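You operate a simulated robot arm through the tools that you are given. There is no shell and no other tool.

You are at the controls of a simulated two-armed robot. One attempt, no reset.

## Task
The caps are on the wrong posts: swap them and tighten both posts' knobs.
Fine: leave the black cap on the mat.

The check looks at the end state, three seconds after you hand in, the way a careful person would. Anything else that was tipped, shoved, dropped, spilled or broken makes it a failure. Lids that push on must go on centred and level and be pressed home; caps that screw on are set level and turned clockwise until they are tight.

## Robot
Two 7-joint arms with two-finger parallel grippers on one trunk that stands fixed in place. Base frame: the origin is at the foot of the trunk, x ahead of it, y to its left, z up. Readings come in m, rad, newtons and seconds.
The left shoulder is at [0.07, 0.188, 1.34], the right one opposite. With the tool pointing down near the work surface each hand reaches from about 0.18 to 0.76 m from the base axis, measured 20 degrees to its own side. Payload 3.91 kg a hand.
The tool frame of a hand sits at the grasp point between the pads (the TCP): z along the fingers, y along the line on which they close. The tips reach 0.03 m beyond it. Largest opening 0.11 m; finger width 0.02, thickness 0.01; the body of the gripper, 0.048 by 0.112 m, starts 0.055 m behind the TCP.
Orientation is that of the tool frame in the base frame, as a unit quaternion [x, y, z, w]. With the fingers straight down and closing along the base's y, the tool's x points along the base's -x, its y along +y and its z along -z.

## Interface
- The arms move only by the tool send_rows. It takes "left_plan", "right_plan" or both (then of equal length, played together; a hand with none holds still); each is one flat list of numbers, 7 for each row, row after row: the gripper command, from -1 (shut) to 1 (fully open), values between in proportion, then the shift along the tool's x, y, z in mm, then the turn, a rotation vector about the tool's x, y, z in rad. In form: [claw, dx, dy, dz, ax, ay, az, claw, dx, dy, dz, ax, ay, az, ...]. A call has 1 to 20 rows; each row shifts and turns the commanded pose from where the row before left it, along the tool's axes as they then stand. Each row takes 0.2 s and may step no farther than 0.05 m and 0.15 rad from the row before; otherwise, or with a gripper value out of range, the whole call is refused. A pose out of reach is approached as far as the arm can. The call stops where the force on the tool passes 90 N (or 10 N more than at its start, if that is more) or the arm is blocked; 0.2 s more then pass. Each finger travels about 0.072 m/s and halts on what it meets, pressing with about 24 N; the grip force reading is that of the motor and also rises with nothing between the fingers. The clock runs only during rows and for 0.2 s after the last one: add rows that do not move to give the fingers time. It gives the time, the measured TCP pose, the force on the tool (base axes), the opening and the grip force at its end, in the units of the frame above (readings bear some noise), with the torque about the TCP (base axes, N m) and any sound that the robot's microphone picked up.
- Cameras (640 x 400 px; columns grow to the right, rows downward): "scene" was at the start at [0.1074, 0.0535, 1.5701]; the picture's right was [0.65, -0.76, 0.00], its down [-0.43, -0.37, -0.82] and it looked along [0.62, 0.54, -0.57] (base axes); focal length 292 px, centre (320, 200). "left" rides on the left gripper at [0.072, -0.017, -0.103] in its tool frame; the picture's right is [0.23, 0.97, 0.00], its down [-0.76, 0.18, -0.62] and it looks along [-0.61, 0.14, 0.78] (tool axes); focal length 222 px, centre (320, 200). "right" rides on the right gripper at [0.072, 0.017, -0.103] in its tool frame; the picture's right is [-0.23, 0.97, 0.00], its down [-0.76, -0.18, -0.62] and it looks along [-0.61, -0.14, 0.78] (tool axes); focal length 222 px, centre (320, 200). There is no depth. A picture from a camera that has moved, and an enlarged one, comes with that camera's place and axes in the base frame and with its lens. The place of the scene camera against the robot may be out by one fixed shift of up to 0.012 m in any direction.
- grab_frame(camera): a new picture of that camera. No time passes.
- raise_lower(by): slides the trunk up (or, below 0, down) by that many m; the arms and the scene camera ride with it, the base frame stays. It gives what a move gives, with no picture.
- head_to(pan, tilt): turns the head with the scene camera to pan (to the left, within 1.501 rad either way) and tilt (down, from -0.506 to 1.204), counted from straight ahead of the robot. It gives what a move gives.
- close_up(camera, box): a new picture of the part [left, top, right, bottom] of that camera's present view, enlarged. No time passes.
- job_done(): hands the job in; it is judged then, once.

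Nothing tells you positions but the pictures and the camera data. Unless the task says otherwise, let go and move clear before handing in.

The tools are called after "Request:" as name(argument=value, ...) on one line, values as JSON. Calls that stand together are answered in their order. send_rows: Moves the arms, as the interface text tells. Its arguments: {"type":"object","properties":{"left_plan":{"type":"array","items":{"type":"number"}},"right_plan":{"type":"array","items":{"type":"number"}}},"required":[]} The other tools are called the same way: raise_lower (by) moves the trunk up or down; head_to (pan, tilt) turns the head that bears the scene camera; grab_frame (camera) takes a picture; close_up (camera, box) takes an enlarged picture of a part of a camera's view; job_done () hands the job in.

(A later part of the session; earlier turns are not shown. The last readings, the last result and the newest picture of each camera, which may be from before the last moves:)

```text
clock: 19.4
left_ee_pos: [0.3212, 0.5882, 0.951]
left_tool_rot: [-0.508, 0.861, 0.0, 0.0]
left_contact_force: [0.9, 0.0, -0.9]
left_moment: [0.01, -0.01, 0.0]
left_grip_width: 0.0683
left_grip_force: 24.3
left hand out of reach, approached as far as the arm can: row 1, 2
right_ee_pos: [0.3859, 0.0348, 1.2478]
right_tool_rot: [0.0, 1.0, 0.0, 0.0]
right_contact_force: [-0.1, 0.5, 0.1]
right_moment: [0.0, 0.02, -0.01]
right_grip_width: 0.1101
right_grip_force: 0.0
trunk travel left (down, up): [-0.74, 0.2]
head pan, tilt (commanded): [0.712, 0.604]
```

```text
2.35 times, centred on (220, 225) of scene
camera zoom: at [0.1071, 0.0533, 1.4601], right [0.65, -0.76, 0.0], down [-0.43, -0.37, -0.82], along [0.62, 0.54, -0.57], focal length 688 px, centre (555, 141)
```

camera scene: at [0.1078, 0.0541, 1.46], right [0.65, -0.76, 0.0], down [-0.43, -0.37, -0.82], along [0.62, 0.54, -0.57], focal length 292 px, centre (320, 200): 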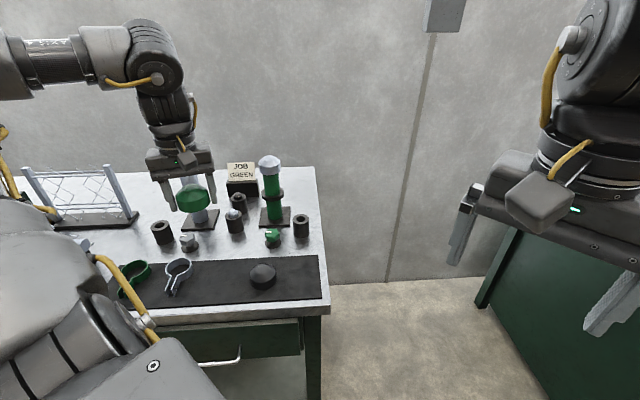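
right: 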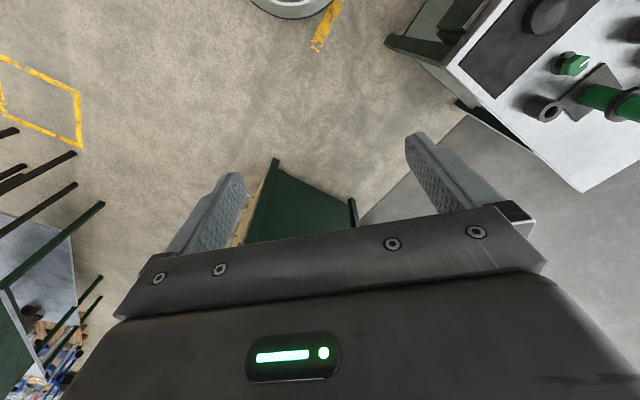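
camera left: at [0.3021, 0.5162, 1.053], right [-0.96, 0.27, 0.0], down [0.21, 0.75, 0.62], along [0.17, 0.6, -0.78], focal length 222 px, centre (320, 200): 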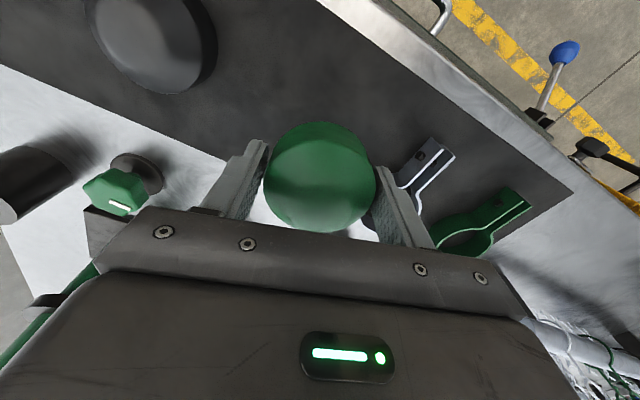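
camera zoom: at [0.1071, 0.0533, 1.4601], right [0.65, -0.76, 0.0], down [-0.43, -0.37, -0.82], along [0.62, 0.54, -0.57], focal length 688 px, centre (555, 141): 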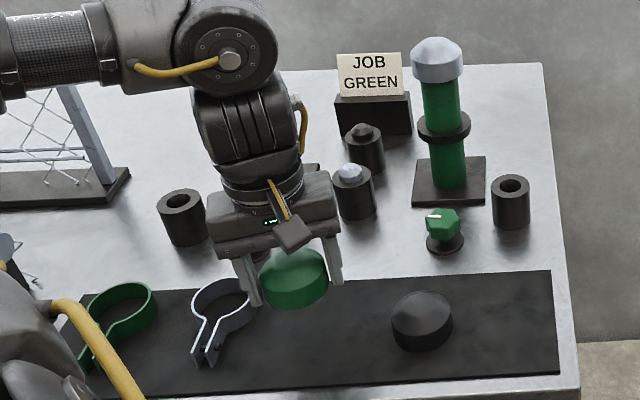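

Request:
send_rows(left_plan=[-0.3, 0, 0, 20, 0, 0, 0, -0.3, 0, 0, 20, 0, 0, 0, -0.3, 0, 0, 12, 0, 0, 0, -0.3, 0, 0, 0, 0, 0, 0])

Request:
grab_frame(camera="left")

Request:
close_up(camera="scene", box=[140, 200, 290, 310])

```text
clock: 20.4
left_ee_pos: [0.3216, 0.5908, 0.9003]
left_tool_rot: [-0.509, 0.861, 0.0, 0.0]
left_contact_force: [-0.7, -0.1, -0.2]
left_moment: [-0.02, -0.01, 0.0]
left_grip_width: 0.0682
left_grip_force: 23.3
right_ee_pos: [0.3863, 0.0358, 1.2477]
right_tool_rot: [0.001, 1.0, -0.001, 0.0]
right_contact_force: [-1.4, 0.4, 0.1]
right_moment: [0.01, 0.01, -0.01]
right_grip_width: 0.1101
right_grip_force: 0.0
trunk travel left (down, up): [-0.74, 0.2]
head pan, tilt (commanded): [0.712, 0.604]
```

```text
taken
camera left: at [0.3011, 0.5184, 1.0025], right [-0.96, 0.27, 0.0], down [0.21, 0.75, 0.62], along [0.17, 0.6, -0.78], focal length 222 px, centre (320, 200)
```

left: 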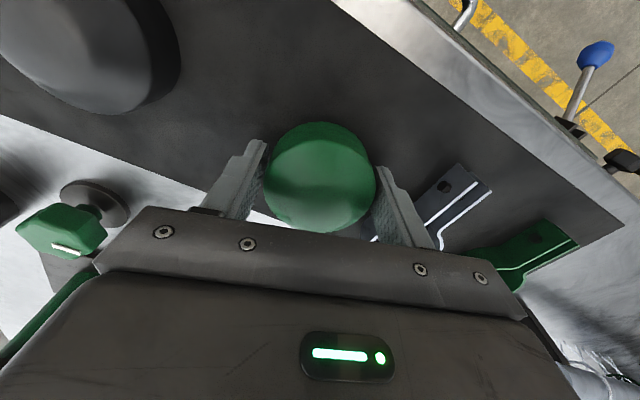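

```text
3.64 times, centred on (215, 255) of scene
camera zoom: at [0.1075, 0.0537, 1.4601], right [0.65, -0.76, 0.0], down [-0.43, -0.37, -0.82], along [0.62, 0.54, -0.57], focal length 1064 px, centre (702, 0)
```

zoom: 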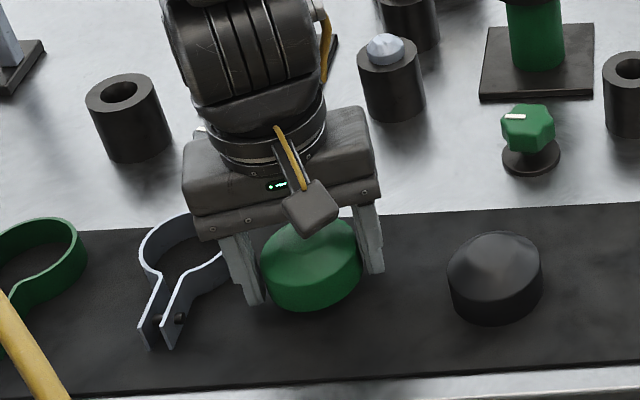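

The left finger would brush the grey ring when it opens, so I'll shift 20 mm toward the black cap before setting the green cap down.

Request:
send_rows(left_plan=[-0.3, 5.5, -19.2, 0, 0, 0, 0, -0.3, 0, 0, 5, 0, 0, 0, -0.3, 0, 0, 0, 0, 0, 0])

Request:
close_up(camera="scene", box=[140, 200, 290, 310])

```text
clock: 21.2
left_ee_pos: [0.3335, 0.5769, 0.8966]
left_tool_rot: [-0.509, 0.861, -0.001, -0.001]
left_contact_force: [-0.3, 0.2, -0.9]
left_moment: [0.01, -0.02, 0.01]
left_grip_width: 0.068
left_grip_force: 23.9
right_ee_pos: [0.3861, 0.0352, 1.2476]
right_tool_rot: [0.0, 1.0, 0.0, 0.0]
right_contact_force: [0.4, -0.2, -0.7]
right_moment: [0.03, -0.01, 0.03]
right_grip_width: 0.1099
right_grip_force: 0.1
trunk travel left (down, up): [-0.74, 0.2]
head pan, tilt (commanded): [0.712, 0.604]
```

```text
3.64 times, centred on (215, 255) of scene
camera zoom: at [0.1072, 0.0537, 1.4601], right [0.65, -0.76, 0.0], down [-0.43, -0.37, -0.82], along [0.62, 0.54, -0.57], focal length 1064 px, centre (702, 0)
```

zoom: 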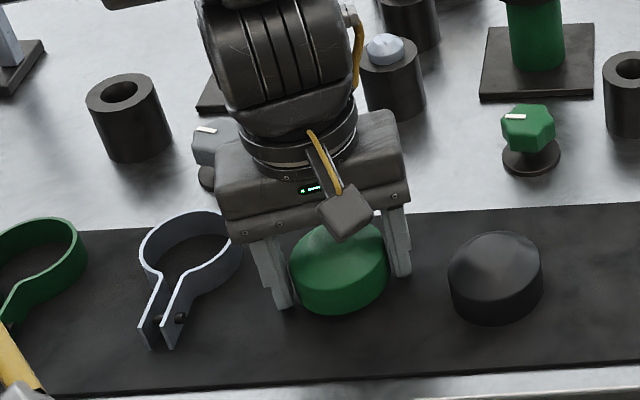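

Request:
send_rows(left_plan=[-0.3, 0, 0, 3, 0, 0, 0, -0.3, 0, 0, 0, 0, 0, 0])

Request:
send_rows(left_plan=[-0.3, 0, 0, 2, 0, 0, 0, -0.3, 0, 0, 0, 0, 0, 0])

Request:
send_rows(left_plan=[-0.3, 0, 0, 2, 0, 0, 0, -0.3, 0, 0, 0, 0, 0, 0])

```text
clock: 21.8
left_ee_pos: [0.3335, 0.5762, 0.8941]
left_tool_rot: [-0.508, 0.861, -0.001, 0.0]
left_contact_force: [-0.8, 0.0, 0.3]
left_moment: [0.05, 0.07, -0.05]
left_grip_width: 0.0683
left_grip_force: 24.0
right_ee_pos: [0.3858, 0.0344, 1.2487]
right_tool_rot: [0.001, 1.0, 0.0, 0.0]
right_contact_force: [0.5, 1.2, 0.5]
right_moment: [0.0, 0.0, -0.01]
right_grip_width: 0.11
right_grip_force: 0.1
trunk travel left (down, up): [-0.74, 0.2]
head pan, tilt (commanded): [0.712, 0.604]
```

```text
clock: 22.4
left_ee_pos: [0.3346, 0.5768, 0.8939]
left_tool_rot: [-0.508, 0.861, 0.001, 0.002]
left_contact_force: [-0.4, 4.6, 18.9]
left_moment: [0.27, 0.68, -0.31]
left_grip_width: 0.0683
left_grip_force: 23.9
right_ee_pos: [0.3842, 0.0332, 1.2481]
right_tool_rot: [0.0, 1.0, 0.0, 0.001]
right_contact_force: [-0.3, -0.8, -0.6]
right_moment: [0.0, 0.02, -0.02]
right_grip_width: 0.1101
right_grip_force: 0.1
trunk travel left (down, up): [-0.74, 0.2]
head pan, tilt (commanded): [0.712, 0.604]
```

```text
clock: 23.0
left_ee_pos: [0.333, 0.5752, 0.8945]
left_tool_rot: [-0.509, 0.861, 0.002, 0.004]
left_contact_force: [2.2, 13.5, 41.8]
left_moment: [0.73, 1.35, -0.83]
left_grip_width: 0.0681
left_grip_force: 24.4
right_ee_pos: [0.3827, 0.0316, 1.2493]
right_tool_rot: [0.0, 1.0, 0.001, 0.001]
right_contact_force: [0.3, -0.4, -0.1]
right_moment: [0.01, -0.01, 0.02]
right_grip_width: 0.1099
right_grip_force: 0.0
trunk travel left (down, up): [-0.74, 0.2]
head pan, tilt (commanded): [0.712, 0.604]
```

Contact was felt at TCP z≈0.894. I'll relieve the pressure, then open partway and check.

Request:
send_rows(left_plan=[-0.3, 0, 0, -3.5, 0, 0, 0, -0.3, 0, 0, 0, 0, 0, 0])

Request:
send_rows(left_plan=[0.35, 0, 0, 0, 0, 0, 0, 0.5, 0, 0, 0, 0, 0, 0, 0.6, 0, 0, 0, 0, 0, 0, 0.6, 0, 0, 0, 0, 0, 0])

Request:
grab_frame(camera="left")

Request:
close_up(camera="scene", box=[140, 200, 290, 310])

```text
clock: 23.6
left_ee_pos: [0.3341, 0.5756, 0.8936]
left_tool_rot: [-0.507, 0.862, 0.0, 0.0]
left_contact_force: [1.3, 9.5, 19.1]
left_moment: [0.47, 0.12, 0.07]
left_grip_width: 0.0682
left_grip_force: 24.3
right_ee_pos: [0.3836, 0.0342, 1.2473]
right_tool_rot: [-0.001, 1.0, 0.0, 0.001]
right_contact_force: [-0.1, -0.8, -0.1]
right_moment: [0.01, 0.02, 0.0]
right_grip_width: 0.1098
right_grip_force: 0.0
trunk travel left (down, up): [-0.74, 0.2]
head pan, tilt (commanded): [0.712, 0.604]
```

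```text
clock: 24.6
left_ee_pos: [0.3332, 0.576, 0.893]
left_tool_rot: [-0.507, 0.862, 0.001, -0.002]
left_contact_force: [-1.5, -4.6, 4.6]
left_moment: [-0.25, -0.16, -0.22]
left_grip_width: 0.0884
left_grip_force: 0.3
right_ee_pos: [0.3849, 0.0344, 1.2479]
right_tool_rot: [0.0, 1.0, 0.0, 0.0]
right_contact_force: [0.1, 0.1, 0.4]
right_moment: [0.04, 0.03, -0.02]
right_grip_width: 0.11
right_grip_force: 0.1
trunk travel left (down, up): [-0.74, 0.2]
head pan, tilt (commanded): [0.712, 0.604]
```

```text
taken
camera left: at [0.3135, 0.5029, 0.9963], right [-0.96, 0.27, 0.0], down [0.22, 0.75, 0.62], along [0.17, 0.6, -0.78], focal length 222 px, centre (320, 200)
```

left: 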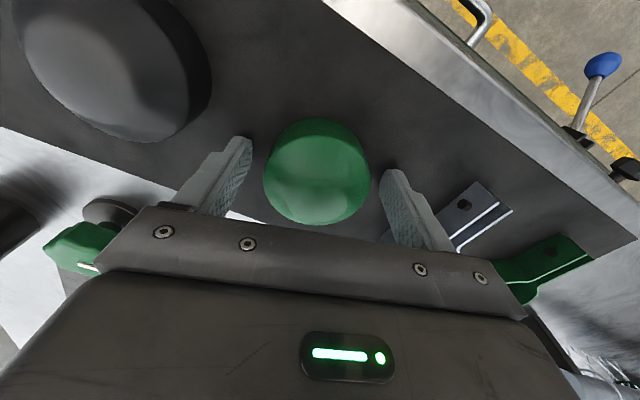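

```text
3.64 times, centred on (215, 255) of scene
camera zoom: at [0.1071, 0.0516, 1.4601], right [0.65, -0.76, 0.0], down [-0.43, -0.37, -0.82], along [0.62, 0.54, -0.57], focal length 1064 px, centre (702, 0)
```

zoom: 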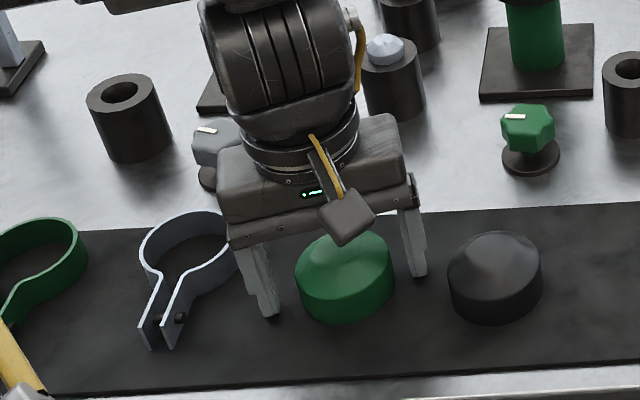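

Request:
send_rows(left_plan=[0.6, 0, 0, -4, 0, 0, 0, 0.6, 0, 0, 0, 0, 0, 0])

Request:
close_up(camera="scene", box=[140, 200, 290, 310])

Request:
close_up(camera="left", box=[220, 90, 420, 250])

```text
clock: 25.2
left_ee_pos: [0.3346, 0.5766, 0.898]
left_tool_rot: [-0.508, 0.861, 0.0, 0.0]
left_contact_force: [-0.1, -0.7, 0.4]
left_moment: [0.01, -0.02, 0.01]
left_grip_width: 0.0879
left_grip_force: 0.1
right_ee_pos: [0.3853, 0.0326, 1.2471]
right_tool_rot: [0.0, 1.0, 0.0, 0.0]
right_contact_force: [0.9, -0.2, 0.1]
right_moment: [-0.01, -0.01, 0.0]
right_grip_width: 0.1101
right_grip_force: 0.1
trunk travel left (down, up): [-0.74, 0.2]
head pan, tilt (commanded): [0.712, 0.604]
```

```text
3.64 times, centred on (215, 255) of scene
camera zoom: at [0.1073, 0.0528, 1.4601], right [0.65, -0.76, 0.0], down [-0.43, -0.37, -0.82], along [0.62, 0.54, -0.57], focal length 1064 px, centre (702, 0)
```

zoom: 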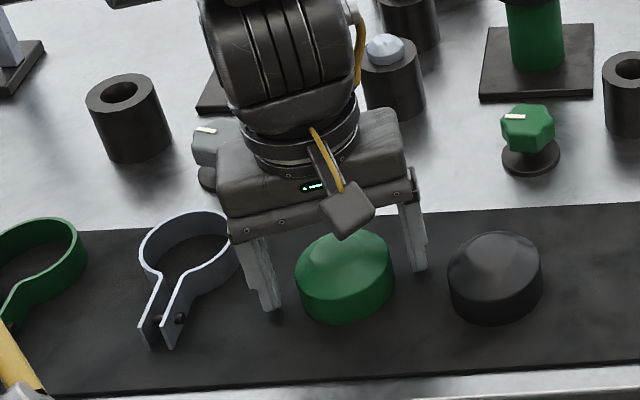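

```text
2.50 times, centred on (320, 170) of left
camera zoom: at [0.315, 0.5035, 1.0003], right [-0.96, 0.27, 0.0], down [0.21, 0.75, 0.62], along [0.17, 0.6, -0.78], focal length 555 px, centre (320, 275)
```

zoom: 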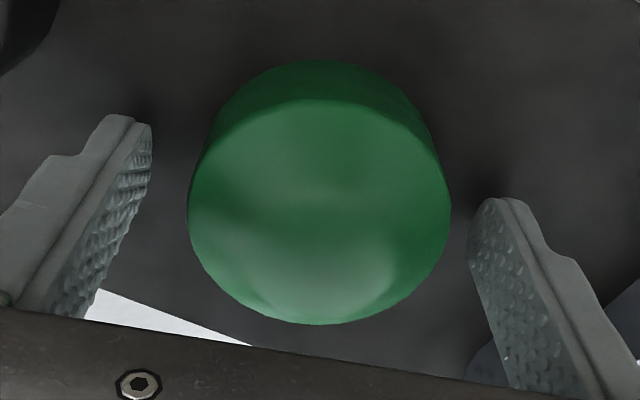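

The green cap is standing upright on the mat at z≈0.8635. That corrects my heights: cap skirts run about 1.037–1.063, and the post axes are near (0.4315, 0.842) and (0.602, 0.674). Next I'll rise and move above the white cap on the green post.

Request:
send_rows(left_plan=[0.6, 0, 0, -15, 0, 0, 0, 0.6, 0, 0, -25, 0, 0, 0, 1, 0, 0, -35, 0, 0, 0, 1, 0, 0, -35, 0, 0, 0, 1, 0, 0, -35, 0, 0, 0])

Request:
grab_frame(camera="left")

Request:
close_up(camera="scene", box=[100, 140, 340, 310])

```text
clock: 26.0
left_ee_pos: [0.3027, 0.5765, 0.8996]
left_tool_rot: [-0.511, 0.858, 0.028, -0.049]
left_contact_force: [-0.7, -2.2, 28.0]
left_moment: [-0.79, -1.6, -0.17]
left_grip_width: 0.1081
left_grip_force: 0.0
left hand out of reach, approached as far as the arm can: row 2, 3, 4
right_ee_pos: [0.3826, 0.0323, 1.2492]
right_tool_rot: [-0.001, 1.0, 0.001, 0.0]
right_contact_force: [0.5, 0.8, 1.0]
right_moment: [0.03, 0.01, -0.01]
right_grip_width: 0.1097
right_grip_force: 0.2
trunk travel left (down, up): [-0.74, 0.2]
head pan, tilt (commanded): [0.712, 0.604]
stopped in row 4 (left hand): the force on the tool passed its limit at 120 N (the readings are from after the stop); the commanded pose is now the measured one
```

```text
taken
camera left: at [0.2936, 0.5032, 1.0039], right [-0.96, 0.26, 0.11], down [0.27, 0.76, 0.6], along [0.08, 0.6, -0.8], focal length 222 px, centre (320, 200)
```

left: 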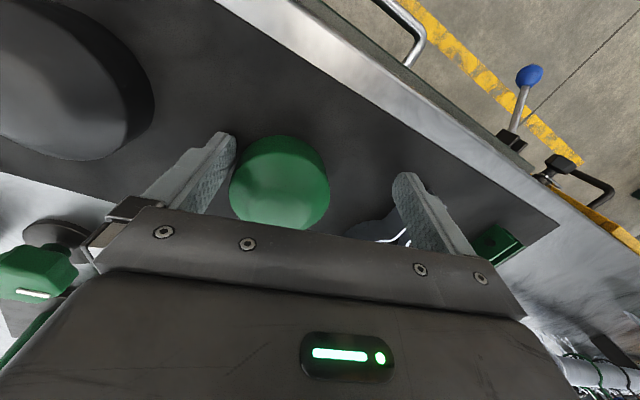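

```text
2.35 times, centred on (220, 225) of scene
camera zoom: at [0.1049, 0.0497, 1.4607], right [0.65, -0.76, 0.0], down [-0.43, -0.37, -0.83], along [0.62, 0.54, -0.56], focal length 688 px, centre (555, 141)
```

zoom: 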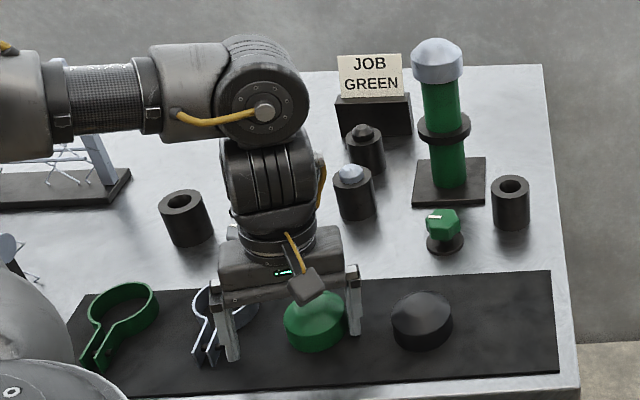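

While rising, the arm hit a folding limit and swung sideways. The right finger is pressing on the mat and the green cap has been nudged about 1 cm. I'll lift the hand straight up with the trunk instead, which also moves the arm away from that limit.

Request:
raise_lower(by=0.11)

Request:
grab_frame(camera="left")

Request:
grab_frame(camera="scene")

Request:
close_up(camera="scene", box=[120, 180, 340, 340])

```text
clock: 27.5
left_ee_pos: [0.302, 0.5783, 1.007]
left_tool_rot: [-0.511, 0.857, 0.03, -0.052]
left_contact_force: [-0.9, 0.3, -0.1]
left_moment: [0.0, -0.01, 0.0]
left_grip_width: 0.1097
left_grip_force: 0.1
right_ee_pos: [0.3857, 0.0334, 1.3572]
right_tool_rot: [0.0, 1.0, 0.0, 0.0]
right_contact_force: [-0.2, 0.9, -0.5]
right_moment: [0.02, -0.01, 0.01]
right_grip_width: 0.1101
right_grip_force: 0.1
trunk travel left (down, up): [-0.85, 0.09]
head pan, tilt (commanded): [0.712, 0.604]
```

```text
taken
camera left: at [0.2946, 0.5059, 1.1102], right [-0.96, 0.26, 0.11], down [0.28, 0.76, 0.59], along [0.07, 0.6, -0.8], focal length 222 px, centre (320, 200)
```

left: 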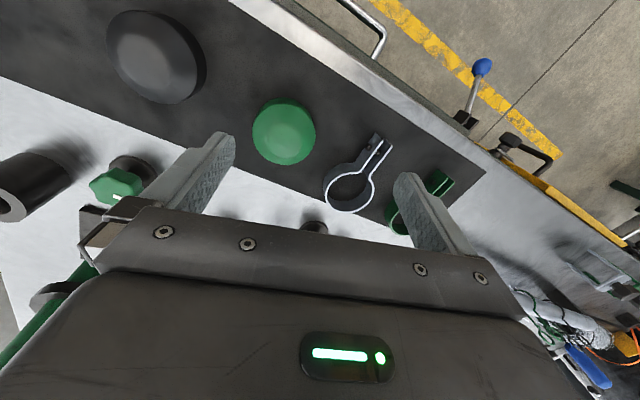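

```text
taken
camera scene: at [0.1076, 0.0534, 1.57], right [0.65, -0.76, 0.0], down [-0.43, -0.37, -0.82], along [0.62, 0.54, -0.57], focal length 292 px, centre (320, 200)
```

scene: 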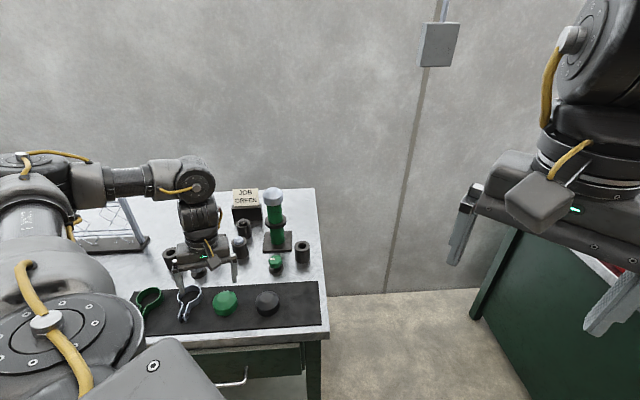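

```text
2.50 times, centred on (230, 260) of scene
camera zoom: at [0.1076, 0.0534, 1.57], right [0.65, -0.76, 0.0], down [-0.43, -0.37, -0.82], along [0.62, 0.54, -0.57], focal length 731 px, centre (545, 50)
```

zoom: 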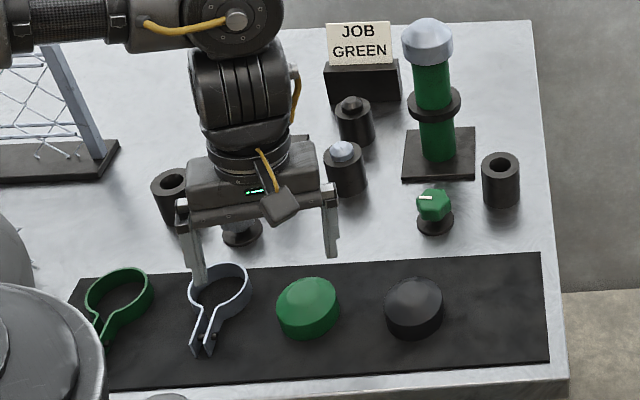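

Lifted clear; the ring and the black cap look untouched. I'll level the tool again while moving outward, away from the fold limit.

Request:
send_rows(left_plan=[1, -10, 0, 0, 0.1045, -0.0592, 0.0092, 1, -25, 0, -5, 0, 0, 0, 1, -25, 0, -5, 0, 0, 0, 1, 0, 0, 0, 0, 0, 0])

Request:
grab_frame(camera="left")

Request:
close_up(camera="scene", box=[130, 230, 340, 340])

```text
clock: 28.5
left_ee_pos: [0.3299, 0.6298, 1.0161]
left_tool_rot: [-0.508, 0.861, 0.0, 0.002]
left_contact_force: [-0.1, 0.4, -0.8]
left_moment: [-0.01, -0.02, 0.0]
left_grip_width: 0.11
left_grip_force: 0.0
right_ee_pos: [0.3829, 0.0338, 1.3581]
right_tool_rot: [0.001, 1.0, 0.0, 0.002]
right_contact_force: [-0.1, 0.1, -0.7]
right_moment: [0.0, 0.01, -0.01]
right_grip_width: 0.11
right_grip_force: 0.1
trunk travel left (down, up): [-0.85, 0.09]
head pan, tilt (commanded): [0.712, 0.604]
```

```text
taken
camera left: at [0.3096, 0.5576, 1.118], right [-0.96, 0.27, 0.0], down [0.21, 0.75, 0.62], along [0.17, 0.6, -0.78], focal length 222 px, centre (320, 200)
```

left: 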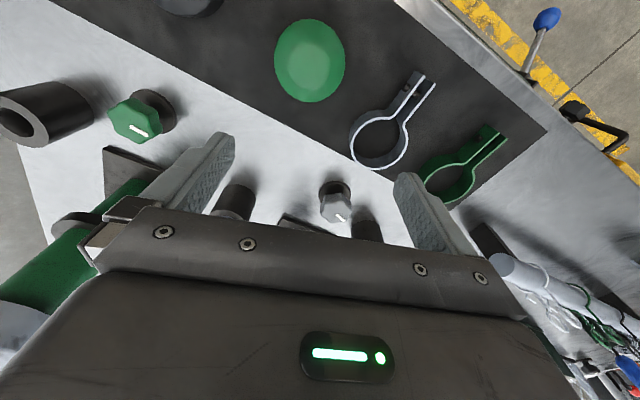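

```text
3.05 times, centred on (235, 285) of scene
camera zoom: at [0.106, 0.0533, 1.5702], right [0.65, -0.76, 0.0], down [-0.43, -0.37, -0.82], along [0.62, 0.54, -0.57], focal length 891 px, centre (579, -59)
```

zoom: 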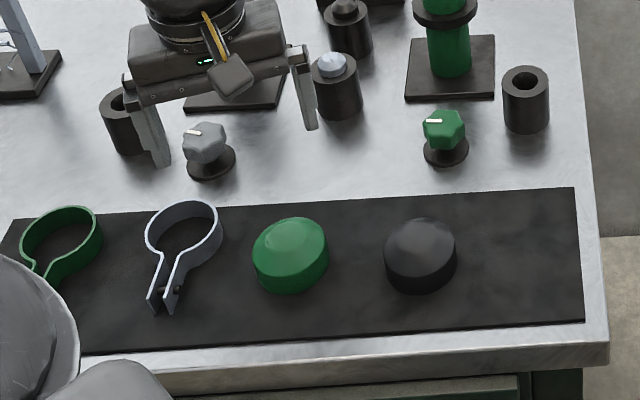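

Request:
send_rows(left_plan=[1, -4, 0, -30, 0, 0, 0, 1, -4, 0, -35, 0, 0, 0, 1, -4, 0, -35, 0, 0, 0, 1, -4, 0, -35, 0, 0, 0, 1, -22, -31, 0, 0, 0, 0, 1, -22, -31, 0, 0, 0, 0, 1, -22, -31, 0, 0, 0, 0, 1, -22, -31, 0, 0, 0, 0, 1, -22, -31, 0, 0, 0, 0, 1, -22, -31, 0, 0, 0, 0, 1, -22, -31, 0, 0, 0, 0, 1, 0, 0, 0, 0, 0, 0])

Request:
grab_frame(camera="left")

Request:
close_up(camera="scene", box=[110, 150, 340, 320])

```text
clock: 31.1
left_ee_pos: [0.5801, 0.667, 1.1449]
left_tool_rot: [-0.508, 0.861, 0.0, 0.003]
left_contact_force: [0.3, -0.8, -0.5]
left_moment: [-0.01, 0.0, 0.0]
left_grip_width: 0.1101
left_grip_force: 0.1
left hand out of reach, approached as far as the arm can: row 2, 11
right_ee_pos: [0.3838, 0.0347, 1.3581]
right_tool_rot: [0.0, 1.0, -0.001, 0.001]
right_contact_force: [0.3, 0.1, 0.3]
right_moment: [0.05, 0.01, -0.02]
right_grip_width: 0.1104
right_grip_force: 0.1
trunk travel left (down, up): [-0.85, 0.09]
head pan, tilt (commanded): [0.712, 0.604]
```

```text
taken
camera left: at [0.5594, 0.5938, 1.2476], right [-0.96, 0.27, 0.0], down [0.21, 0.75, 0.62], along [0.17, 0.6, -0.78], focal length 222 px, centre (320, 200)
```

left: 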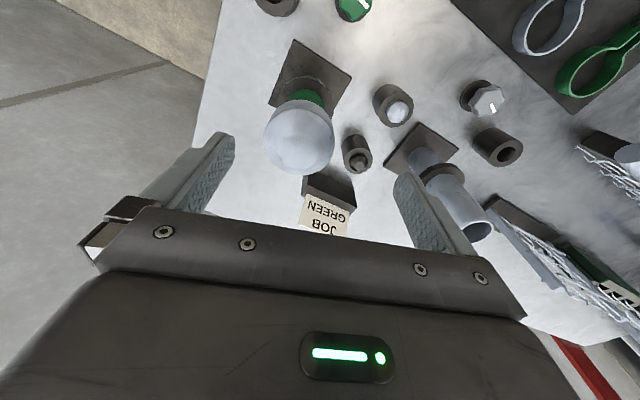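

```text
2.35 times, centred on (225, 235) of scene
camera zoom: at [0.1061, 0.0538, 1.5702], right [0.65, -0.76, 0.0], down [-0.43, -0.37, -0.82], along [0.62, 0.54, -0.57], focal length 688 px, centre (544, 118)
```

zoom: 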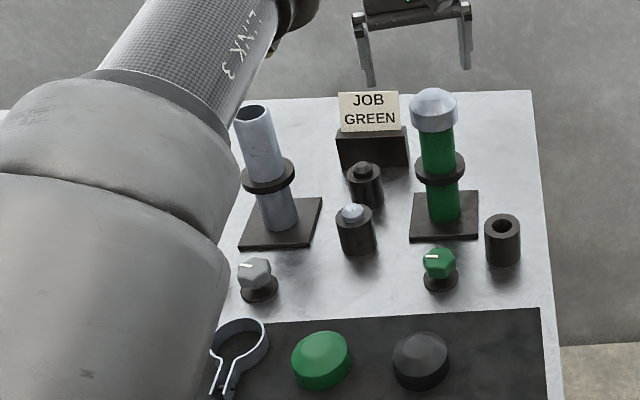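

The yaw that suited the grey post limits reach here, so I'll turn the hand to face along the shoulder–green-post line (about 42°) and then close the remaining gap.

Request:
send_rows(left_plan=[1, 0, 0, 0, 0, 0, 0.11, 1, 0, 0, 0, 0, 0, 0.11, 1, 0, 0, 0, 0, 0, 0.106, 1, -6, -4, 0, 0, 0, 0, 1, -6, -5, 0, 0, 0, 0, 1, 0, 0, 0, 0, 0, 0])

Request:
grab_frame(camera="left")

```text
clock: 32.5
left_ee_pos: [0.594, 0.6666, 1.1491]
left_tool_rot: [-0.362, 0.932, -0.002, 0.0]
left_contact_force: [0.1, -0.2, -0.3]
left_moment: [-0.01, 0.0, -0.02]
left_grip_width: 0.1102
left_grip_force: 0.0
left hand out of reach, approached as far as the arm can: row 5
right_ee_pos: [0.385, 0.0351, 1.3582]
right_tool_rot: [0.0, 1.0, 0.0, 0.0]
right_contact_force: [-0.4, 0.1, 0.1]
right_moment: [0.0, -0.05, -0.01]
right_grip_width: 0.1097
right_grip_force: 0.0
trunk travel left (down, up): [-0.85, 0.09]
head pan, tilt (commanded): [0.712, 0.604]
```

```text
taken
camera left: at [0.5515, 0.6049, 1.25], right [-0.82, 0.57, 0.0], down [0.44, 0.64, 0.62], along [0.35, 0.51, -0.78], focal length 222 px, centre (320, 200)
```

left: 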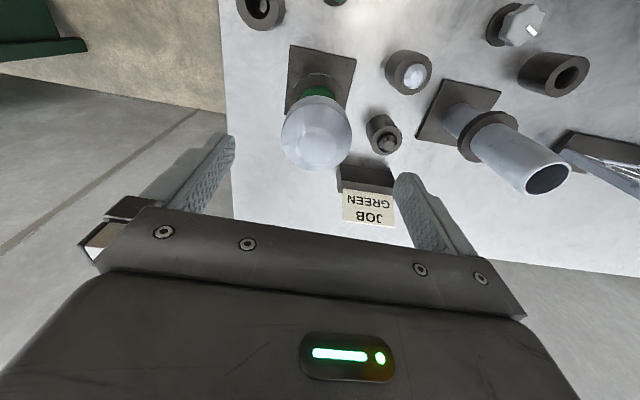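

Reach is short here by about 1 cm. Tilting the hand about its closing axis keeps the pads flat on the cap's sides and gains reach, so I'll lean it 0.12 rad with the fingertips outward and re-centre.

Request:
send_rows(left_plan=[1, 0, 0, 0, 0, -0.06, 0, 1, 0, 0, 0, 0, -0.06, 0, 1, 0, 0, 0, 0, 0, 0])

Request:
grab_frame(camera="left")

Request:
close_up(camera="left", box=[260, 30, 370, 200])

```text
clock: 33.3
left_ee_pos: [0.5927, 0.6673, 1.147]
left_tool_rot: [-0.362, 0.93, 0.022, 0.056]
left_contact_force: [0.1, -0.3, -1.0]
left_moment: [0.01, 0.02, 0.01]
left_grip_width: 0.1099
left_grip_force: 0.1
right_ee_pos: [0.3866, 0.0347, 1.3574]
right_tool_rot: [-0.001, 1.0, 0.0, 0.0]
right_contact_force: [-0.5, 0.0, -0.1]
right_moment: [-0.02, 0.02, -0.01]
right_grip_width: 0.11
right_grip_force: 0.1
trunk travel left (down, up): [-0.85, 0.09]
head pan, tilt (commanded): [0.712, 0.604]
```

```text
taken
camera left: at [0.5428, 0.5974, 1.2402], right [-0.82, 0.57, -0.03], down [0.38, 0.59, 0.71], along [0.42, 0.57, -0.7], focal length 222 px, centre (320, 200)
```

left: 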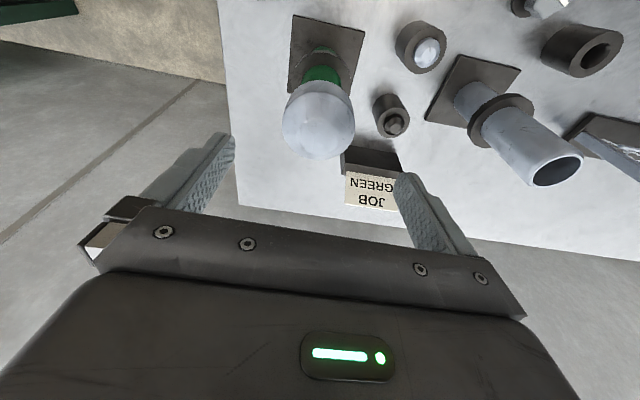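

```text
2.35 times, centred on (315, 115) of left
camera zoom: at [0.5428, 0.5974, 1.2402], right [-0.82, 0.57, -0.03], down [0.38, 0.59, 0.71], along [0.42, 0.57, -0.7], focal length 523 px, centre (332, 400)
```

zoom: 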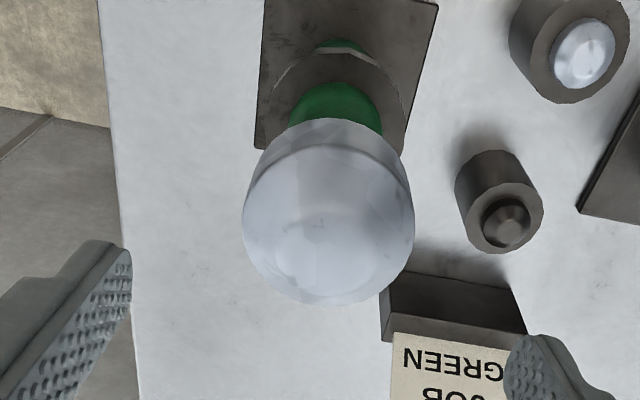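

The white cap's axis measures about (0.602, 0.6735). I'll move 11 mm outward and 1.6 mm sideways, then check.

Request:
send_rows(left_plan=[1, -5.5, -0.8, 0.7, 0, 0, 0, 1, -5.4, -0.8, 0.6, 0, 0, 0, 1, 0, 0, 0, 0, 0, 0])

Request:
grab_frame(camera="left")

Request:
close_up(camera="left", box=[260, 30, 370, 200])

Request:
close_up(camera="scene", box=[180, 100, 330, 260])

```text
clock: 34.1
left_ee_pos: [0.6029, 0.6743, 1.1475]
left_tool_rot: [-0.362, 0.93, 0.021, 0.057]
left_contact_force: [0.2, -0.4, 0.0]
left_moment: [0.06, 0.02, 0.01]
left_grip_width: 0.11
left_grip_force: 0.1
right_ee_pos: [0.3843, 0.0345, 1.3579]
right_tool_rot: [0.001, 1.0, -0.001, 0.001]
right_contact_force: [-0.2, -0.1, 0.5]
right_moment: [0.0, 0.0, 0.03]
right_grip_width: 0.11
right_grip_force: 0.0
trunk travel left (down, up): [-0.85, 0.09]
head pan, tilt (commanded): [0.712, 0.604]
```

```text
taken
camera left: at [0.5519, 0.6038, 1.2404], right [-0.82, 0.57, -0.03], down [0.38, 0.59, 0.71], along [0.42, 0.57, -0.7], focal length 222 px, centre (320, 200)
```

left: 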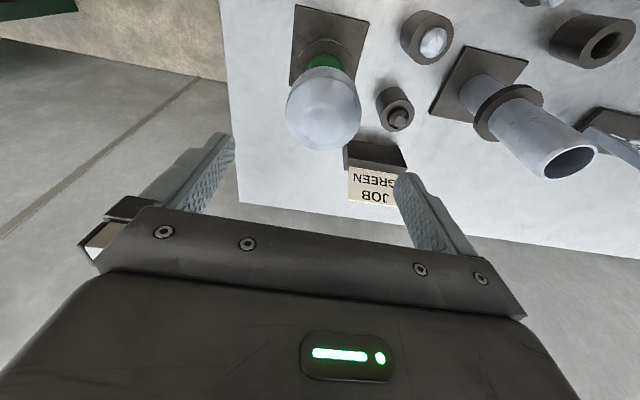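

```text
2.35 times, centred on (315, 115) of left
camera zoom: at [0.5519, 0.6038, 1.2404], right [-0.82, 0.57, -0.03], down [0.38, 0.59, 0.71], along [0.42, 0.57, -0.7], focal length 523 px, centre (332, 400)
```

zoom: 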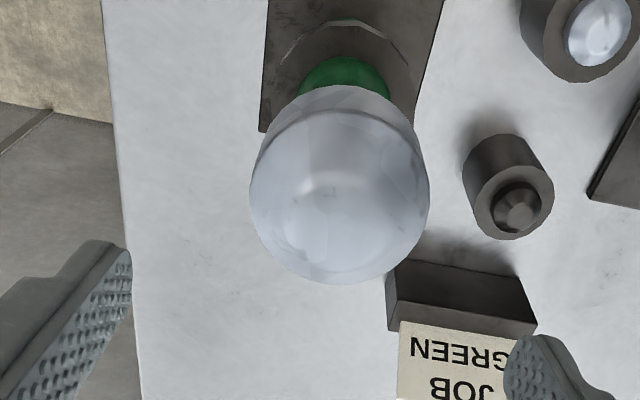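

```text
2.50 times, centred on (255, 180) of scene
camera zoom: at [0.1073, 0.0535, 1.5701], right [0.65, -0.76, 0.0], down [-0.43, -0.37, -0.82], along [0.62, 0.54, -0.57], focal length 731 px, centre (482, 250)
```

zoom: 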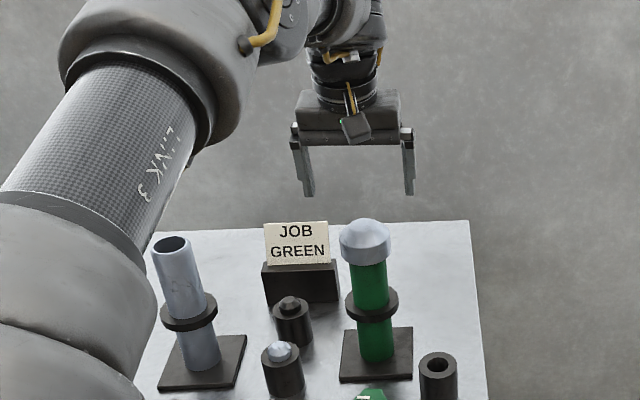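

Centred over the white cap. Now I'll lower the trunk to bring the open fingers straight down around it.

Request:
raise_lower(by=-0.082)

Request:
grab_frame(camera="left")

Request:
close_up(camera="scene", box=[180, 100, 330, 260])

```text
clock: 35.2
left_ee_pos: [0.6018, 0.6741, 1.0661]
left_tool_rot: [-0.362, 0.93, 0.022, 0.057]
left_contact_force: [0.3, -0.1, -1.3]
left_moment: [0.02, -0.01, -0.01]
left_grip_width: 0.1101
left_grip_force: 0.0
right_ee_pos: [0.386, 0.0353, 1.2752]
right_tool_rot: [0.001, 1.0, 0.0, 0.0]
right_contact_force: [0.0, -0.5, 0.4]
right_moment: [0.01, -0.02, 0.02]
right_grip_width: 0.1102
right_grip_force: 0.0
trunk travel left (down, up): [-0.768, 0.172]
head pan, tilt (commanded): [0.712, 0.604]
```

```text
taken
camera left: at [0.552, 0.6038, 1.1584], right [-0.82, 0.57, -0.03], down [0.38, 0.59, 0.71], along [0.42, 0.57, -0.7], focal length 222 px, centre (320, 200)
```

left: 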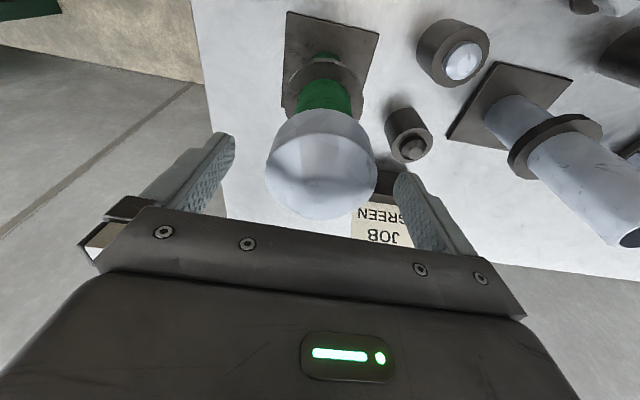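

```text
2.50 times, centred on (255, 180) of scene
camera zoom: at [0.1074, 0.0536, 1.4881], right [0.65, -0.76, 0.0], down [-0.43, -0.37, -0.82], along [0.62, 0.54, -0.57], focal length 731 px, centre (482, 250)
```

zoom: 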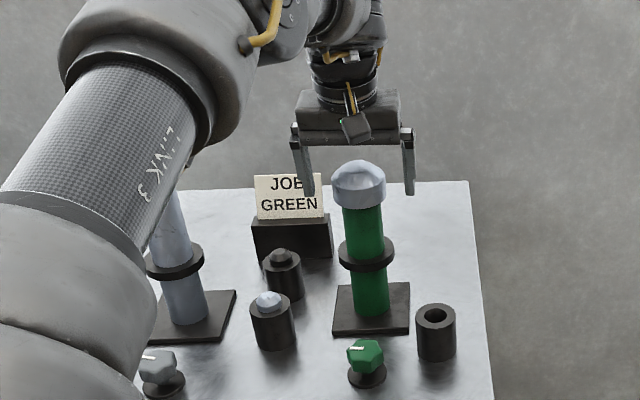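

Request:
send_rows(left_plan=[0.6, 0, 0, 0, 0, 0, 0, 0.45, 0, 0, 0, 0, 0, 0, 0.35, 0, 0, 0, 0, 0, 0, 0.25, 0, 0, 0, 0, 0, 0, 0.15, 0, 0, 0, 0, 0, 0, 0, 0, 0, 0, 0, 0, 0, -0.3, 0, 0, 0, 0, 0, 0])

Request:
grab_frame(camera="left")

Request:
close_up(camera="scene", box=[180, 100, 330, 260])

```text
clock: 36.8
left_ee_pos: [0.6025, 0.674, 1.0655]
left_tool_rot: [-0.361, 0.931, 0.022, 0.056]
left_contact_force: [0.1, 0.1, 0.0]
left_moment: [0.0, 0.01, 0.0]
left_grip_width: 0.0644
left_grip_force: 24.5
right_ee_pos: [0.385, 0.0341, 1.2746]
right_tool_rot: [0.0, 1.0, -0.001, 0.001]
right_contact_force: [-0.4, -0.3, -0.4]
right_moment: [0.02, 0.0, 0.0]
right_grip_width: 0.1102
right_grip_force: 0.1
trunk travel left (down, up): [-0.768, 0.172]
head pan, tilt (commanded): [0.712, 0.604]
```

```text
taken
camera left: at [0.5521, 0.6039, 1.1582], right [-0.82, 0.57, -0.03], down [0.38, 0.59, 0.71], along [0.42, 0.57, -0.7], focal length 222 px, centre (320, 200)
```

left: 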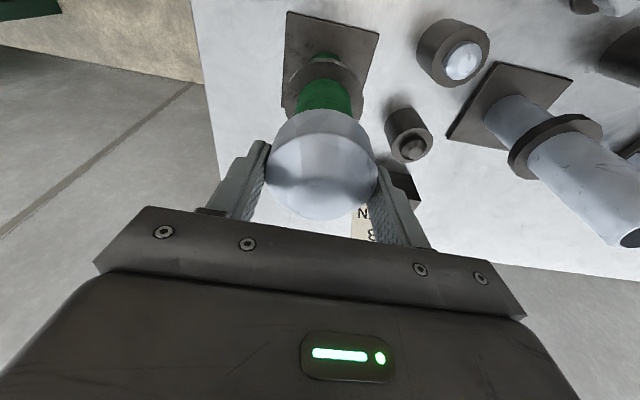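

```text
2.50 times, centred on (255, 180) of scene
camera zoom: at [0.1075, 0.0536, 1.4881], right [0.65, -0.76, 0.0], down [-0.43, -0.37, -0.82], along [0.62, 0.54, -0.57], focal length 731 px, centre (482, 250)
```

zoom: 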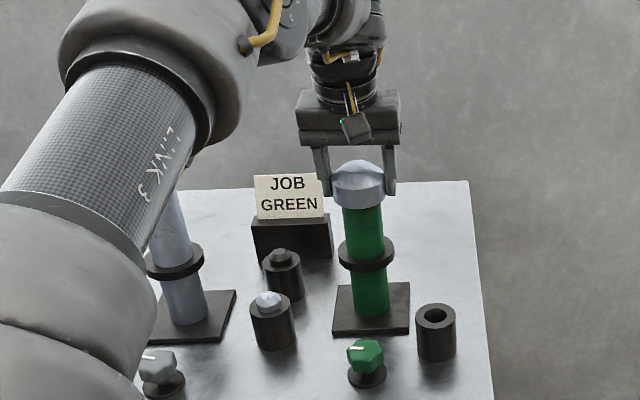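

The white cap is gripped at 64 mm. Trial lift of a few millimetres next, straight up in the base frame.

Request:
send_rows(left_plan=[-0.3, -0.36, 0, -2.98, 0, 0, 0, -0.3, 0, 0, 0, 0, 0, 0])

Request:
send_rows(left_plan=[-0.3, -0.36, 0, -2.98, 0, 0, 0, -0.3, -0.36, 0, -2.98, 0, 0, 0])

Request:
close_up(camera="scene", box=[180, 100, 330, 260])

Request:
grab_frame(camera="left")

```text
clock: 37.4
left_ee_pos: [0.6036, 0.6727, 1.0679]
left_tool_rot: [-0.362, 0.93, 0.022, 0.056]
left_contact_force: [0.1, 0.1, -0.8]
left_moment: [0.05, -0.02, 0.03]
left_grip_width: 0.0638
left_grip_force: 24.4
right_ee_pos: [0.3854, 0.0347, 1.2759]
right_tool_rot: [0.0, 1.0, 0.0, 0.0]
right_contact_force: [0.3, 0.0, -0.3]
right_moment: [0.03, 0.0, -0.02]
right_grip_width: 0.1098
right_grip_force: 0.2
trunk travel left (down, up): [-0.768, 0.172]
head pan, tilt (commanded): [0.712, 0.604]
```

```text
clock: 38.0
left_ee_pos: [0.6034, 0.6737, 1.0737]
left_tool_rot: [-0.362, 0.93, 0.021, 0.056]
left_contact_force: [-0.8, -0.5, -1.0]
left_moment: [-0.02, 0.01, 0.0]
left_grip_width: 0.0641
left_grip_force: 23.8
right_ee_pos: [0.3854, 0.0356, 1.275]
right_tool_rot: [0.0, 1.0, 0.0, 0.0]
right_contact_force: [0.2, 0.0, -0.4]
right_moment: [-0.01, -0.01, 0.0]
right_grip_width: 0.1101
right_grip_force: 0.1
trunk travel left (down, up): [-0.768, 0.172]
head pan, tilt (commanded): [0.712, 0.604]
```

```text
2.50 times, centred on (255, 180) of scene
camera zoom: at [0.1076, 0.0537, 1.4881], right [0.65, -0.76, 0.0], down [-0.43, -0.37, -0.82], along [0.62, 0.54, -0.57], focal length 731 px, centre (482, 250)
```

zoom: 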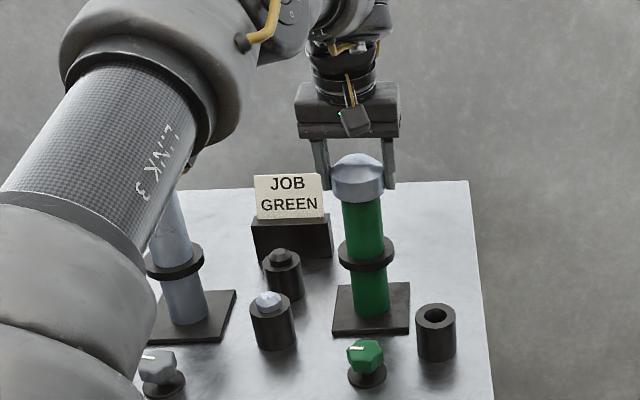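

```text
taken
camera left: at [0.5524, 0.6044, 1.1668], right [-0.82, 0.57, -0.03], down [0.38, 0.59, 0.71], along [0.42, 0.57, -0.7], focal length 222 px, centre (320, 200)
```

left: 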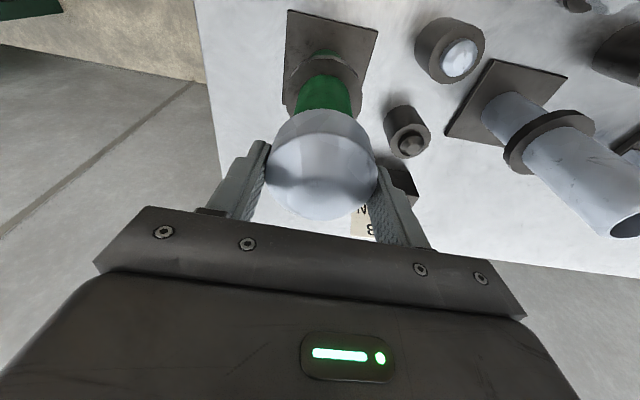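

It lifts off freely. I'll raise it straight off the post with the trunk and then look at how it sits in the hand.

Request:
raise_lower(by=0.07)

Request:
close_up(camera="left", box=[240, 80, 400, 240])

Request:
grab_frame(camera="scene")

Request:
close_up(camera="scene", box=[180, 100, 330, 260])

```text
clock: 39.1
left_ee_pos: [0.6035, 0.6741, 1.1432]
left_tool_rot: [-0.362, 0.93, 0.022, 0.055]
left_contact_force: [0.2, -0.3, -1.0]
left_moment: [0.01, -0.03, -0.02]
left_grip_width: 0.0639
left_grip_force: 23.8
right_ee_pos: [0.3857, 0.0345, 1.3455]
right_tool_rot: [0.0, 1.0, 0.0, 0.0]
right_contact_force: [-0.2, -0.7, -0.8]
right_moment: [0.01, 0.04, -0.01]
right_grip_width: 0.1101
right_grip_force: 0.1
trunk travel left (down, up): [-0.838, 0.102]
head pan, tilt (commanded): [0.712, 0.604]
```

```text
2.50 times, centred on (320, 160) of left
camera zoom: at [0.5525, 0.6045, 1.2365], right [-0.82, 0.57, -0.03], down [0.38, 0.59, 0.71], along [0.42, 0.57, -0.7], focal length 555 px, centre (320, 300)
```

zoom: 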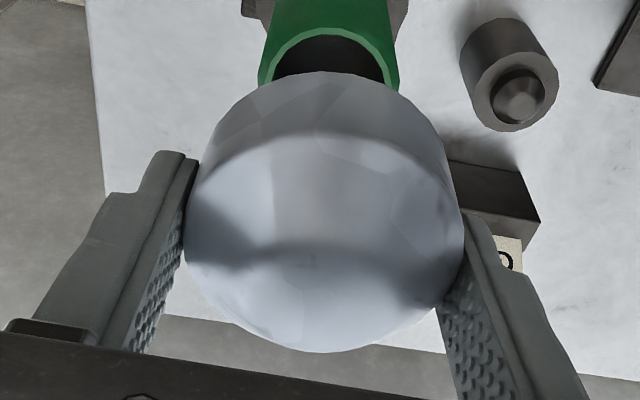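

```text
taken
camera scene: at [0.1078, 0.0538, 1.558], right [0.65, -0.76, 0.0], down [-0.43, -0.37, -0.82], along [0.62, 0.54, -0.57], focal length 292 px, centre (320, 200)
```

scene: 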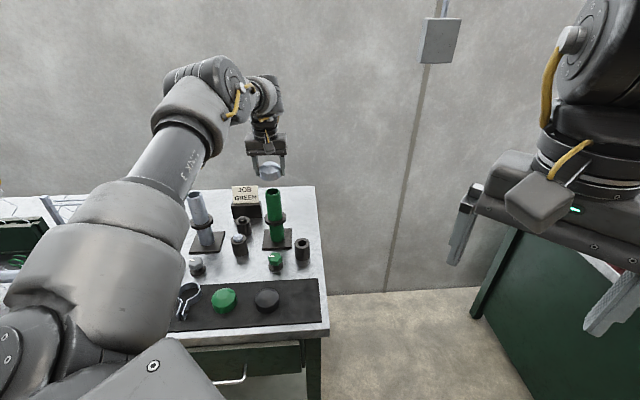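

```text
2.50 times, centred on (255, 180) of scene
camera zoom: at [0.1078, 0.0538, 1.558], right [0.65, -0.76, 0.0], down [-0.43, -0.37, -0.82], along [0.62, 0.54, -0.57], focal length 731 px, centre (482, 250)
```

zoom: 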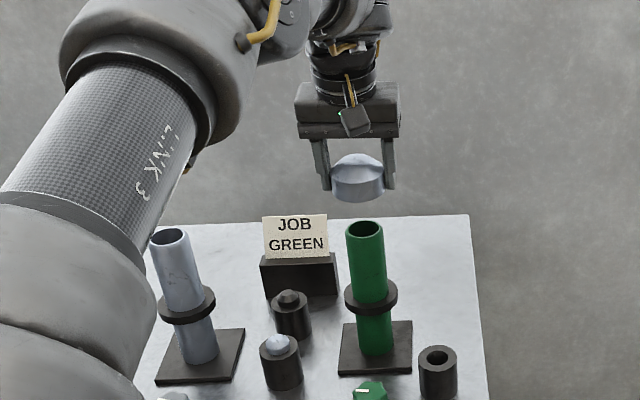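

Both posts are open tubes. The white cap sits level and nearly centred in the hand. I'll carry it over toward the grey post at a safe height, pulling in slightly and turning the yaw to about 61° while keeping the hand's lean.

Request:
send_rows(left_plan=[-0.3, 15, 0, -1.8, 0, 0, 0, -0.3, 15, 0, -1.8, 0, 0, 0, -0.3, 2, 38.4, -0.24, 0, 0, 0, -0.3, 2, 38.4, -0.24, 0, 0, 0, -0.3, 2, 38.4, -0.24, 0, 0, 0, -0.3, 0, 0, 0, -0.01295, 0, -0.1074, -0.3, 0, 0, 0, -0.01295, 0, -0.1074, -0.3, 0, 0, 0, -0.01295, 0, -0.1074, -0.3, -10.3, 37.1, 1.24, 0, 0, 0, -0.3, -10.3, 37.1, 1.24, 0, 0, 0, -0.3, -10.3, 37.1, 1.24, 0, 0, 0, -0.3, 0, 0, 0, 0, 0, 0])

Request:
grab_frame(camera="left")

Request:
grab_frame(camera="scene")

```text
clock: 41.7
left_ee_pos: [0.4174, 0.8151, 1.1443]
left_tool_rot: [-0.507, 0.86, 0.03, 0.052]
left_contact_force: [-0.5, -0.2, -0.1]
left_moment: [0.0, -0.02, -0.01]
left_grip_width: 0.0641
left_grip_force: 24.2
right_ee_pos: [0.3858, 0.0351, 1.346]
right_tool_rot: [0.0, 1.0, 0.0, 0.0]
right_contact_force: [0.9, -0.2, -1.1]
right_moment: [-0.03, 0.02, 0.0]
right_grip_width: 0.1102
right_grip_force: 0.0
trunk travel left (down, up): [-0.838, 0.102]
head pan, tilt (commanded): [0.712, 0.604]
```

```text
taken
camera left: at [0.3908, 0.7331, 1.2374], right [-0.96, 0.27, -0.03], down [0.17, 0.68, 0.71], along [0.21, 0.68, -0.7], focal length 222 px, centre (320, 200)
```

left: 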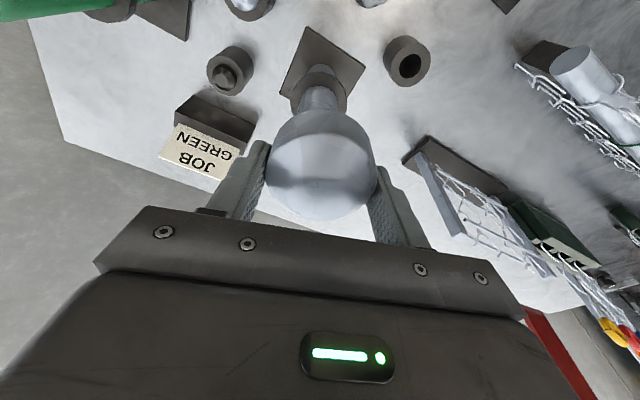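

```text
taken
camera scene: at [0.1078, 0.0535, 1.558], right [0.65, -0.76, 0.0], down [-0.43, -0.37, -0.82], along [0.62, 0.54, -0.57], focal length 292 px, centre (320, 200)
```

scene: 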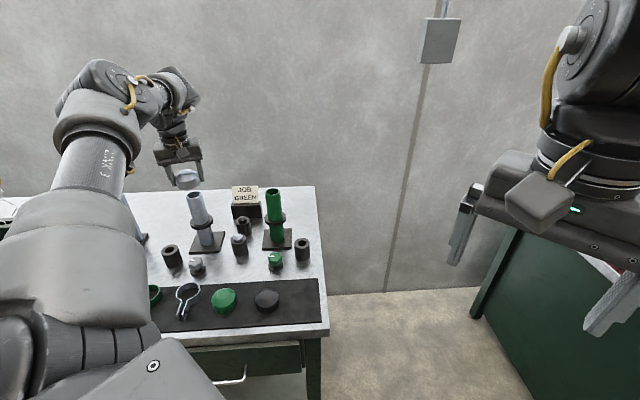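

Request:
send_rows(left_plan=[-0.3, -13.9, 0, 1.7, 0, 0, 0, -0.3, -13.9, 0, 1.7, 0, 0, 0, -0.3, 0, 0, 0, 0, 0, 0])

Request:
close_up(camera="left", box=[240, 20, 400, 240])

Request:
close_up(camera="scene", box=[140, 120, 260, 260])

```text
clock: 42.5
left_ee_pos: [0.4298, 0.8404, 1.144]
left_tool_rot: [-0.508, 0.859, 0.031, 0.052]
left_contact_force: [0.1, 0.1, -0.6]
left_moment: [0.01, -0.04, 0.01]
left_grip_width: 0.064
left_grip_force: 24.2
right_ee_pos: [0.384, 0.035, 1.3458]
right_tool_rot: [0.0, 1.0, 0.0, 0.001]
right_contact_force: [-0.6, -0.6, -1.3]
right_moment: [0.01, -0.02, 0.0]
right_grip_width: 0.1102
right_grip_force: 0.0
trunk travel left (down, up): [-0.838, 0.102]
head pan, tilt (commanded): [0.712, 0.604]
```

```text
1.82 times, centred on (320, 130) of left
camera zoom: at [0.4034, 0.759, 1.2373], right [-0.96, 0.27, -0.03], down [0.17, 0.68, 0.71], along [0.21, 0.68, -0.7], focal length 404 px, centre (320, 327)
```

zoom: 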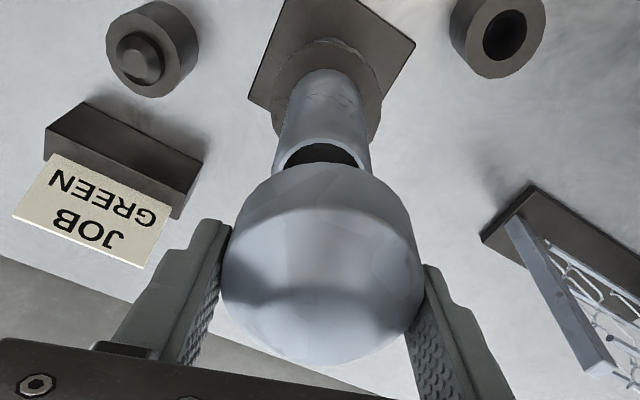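

```text
2.86 times, centred on (200, 190) of scene
camera zoom: at [0.1066, 0.0535, 1.5582], right [0.65, -0.76, 0.0], down [-0.43, -0.37, -0.82], along [0.62, 0.54, -0.57], focal length 836 px, centre (663, 229)
```

zoom: 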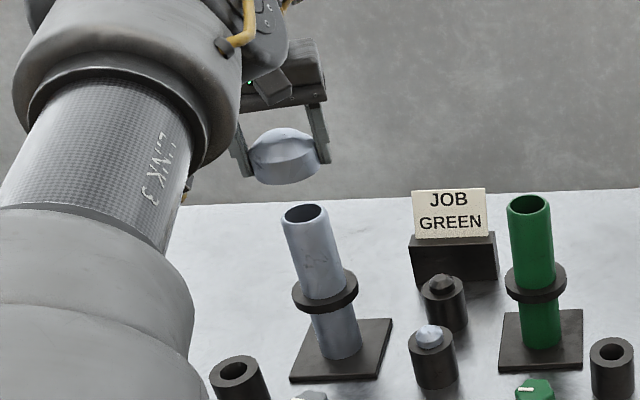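

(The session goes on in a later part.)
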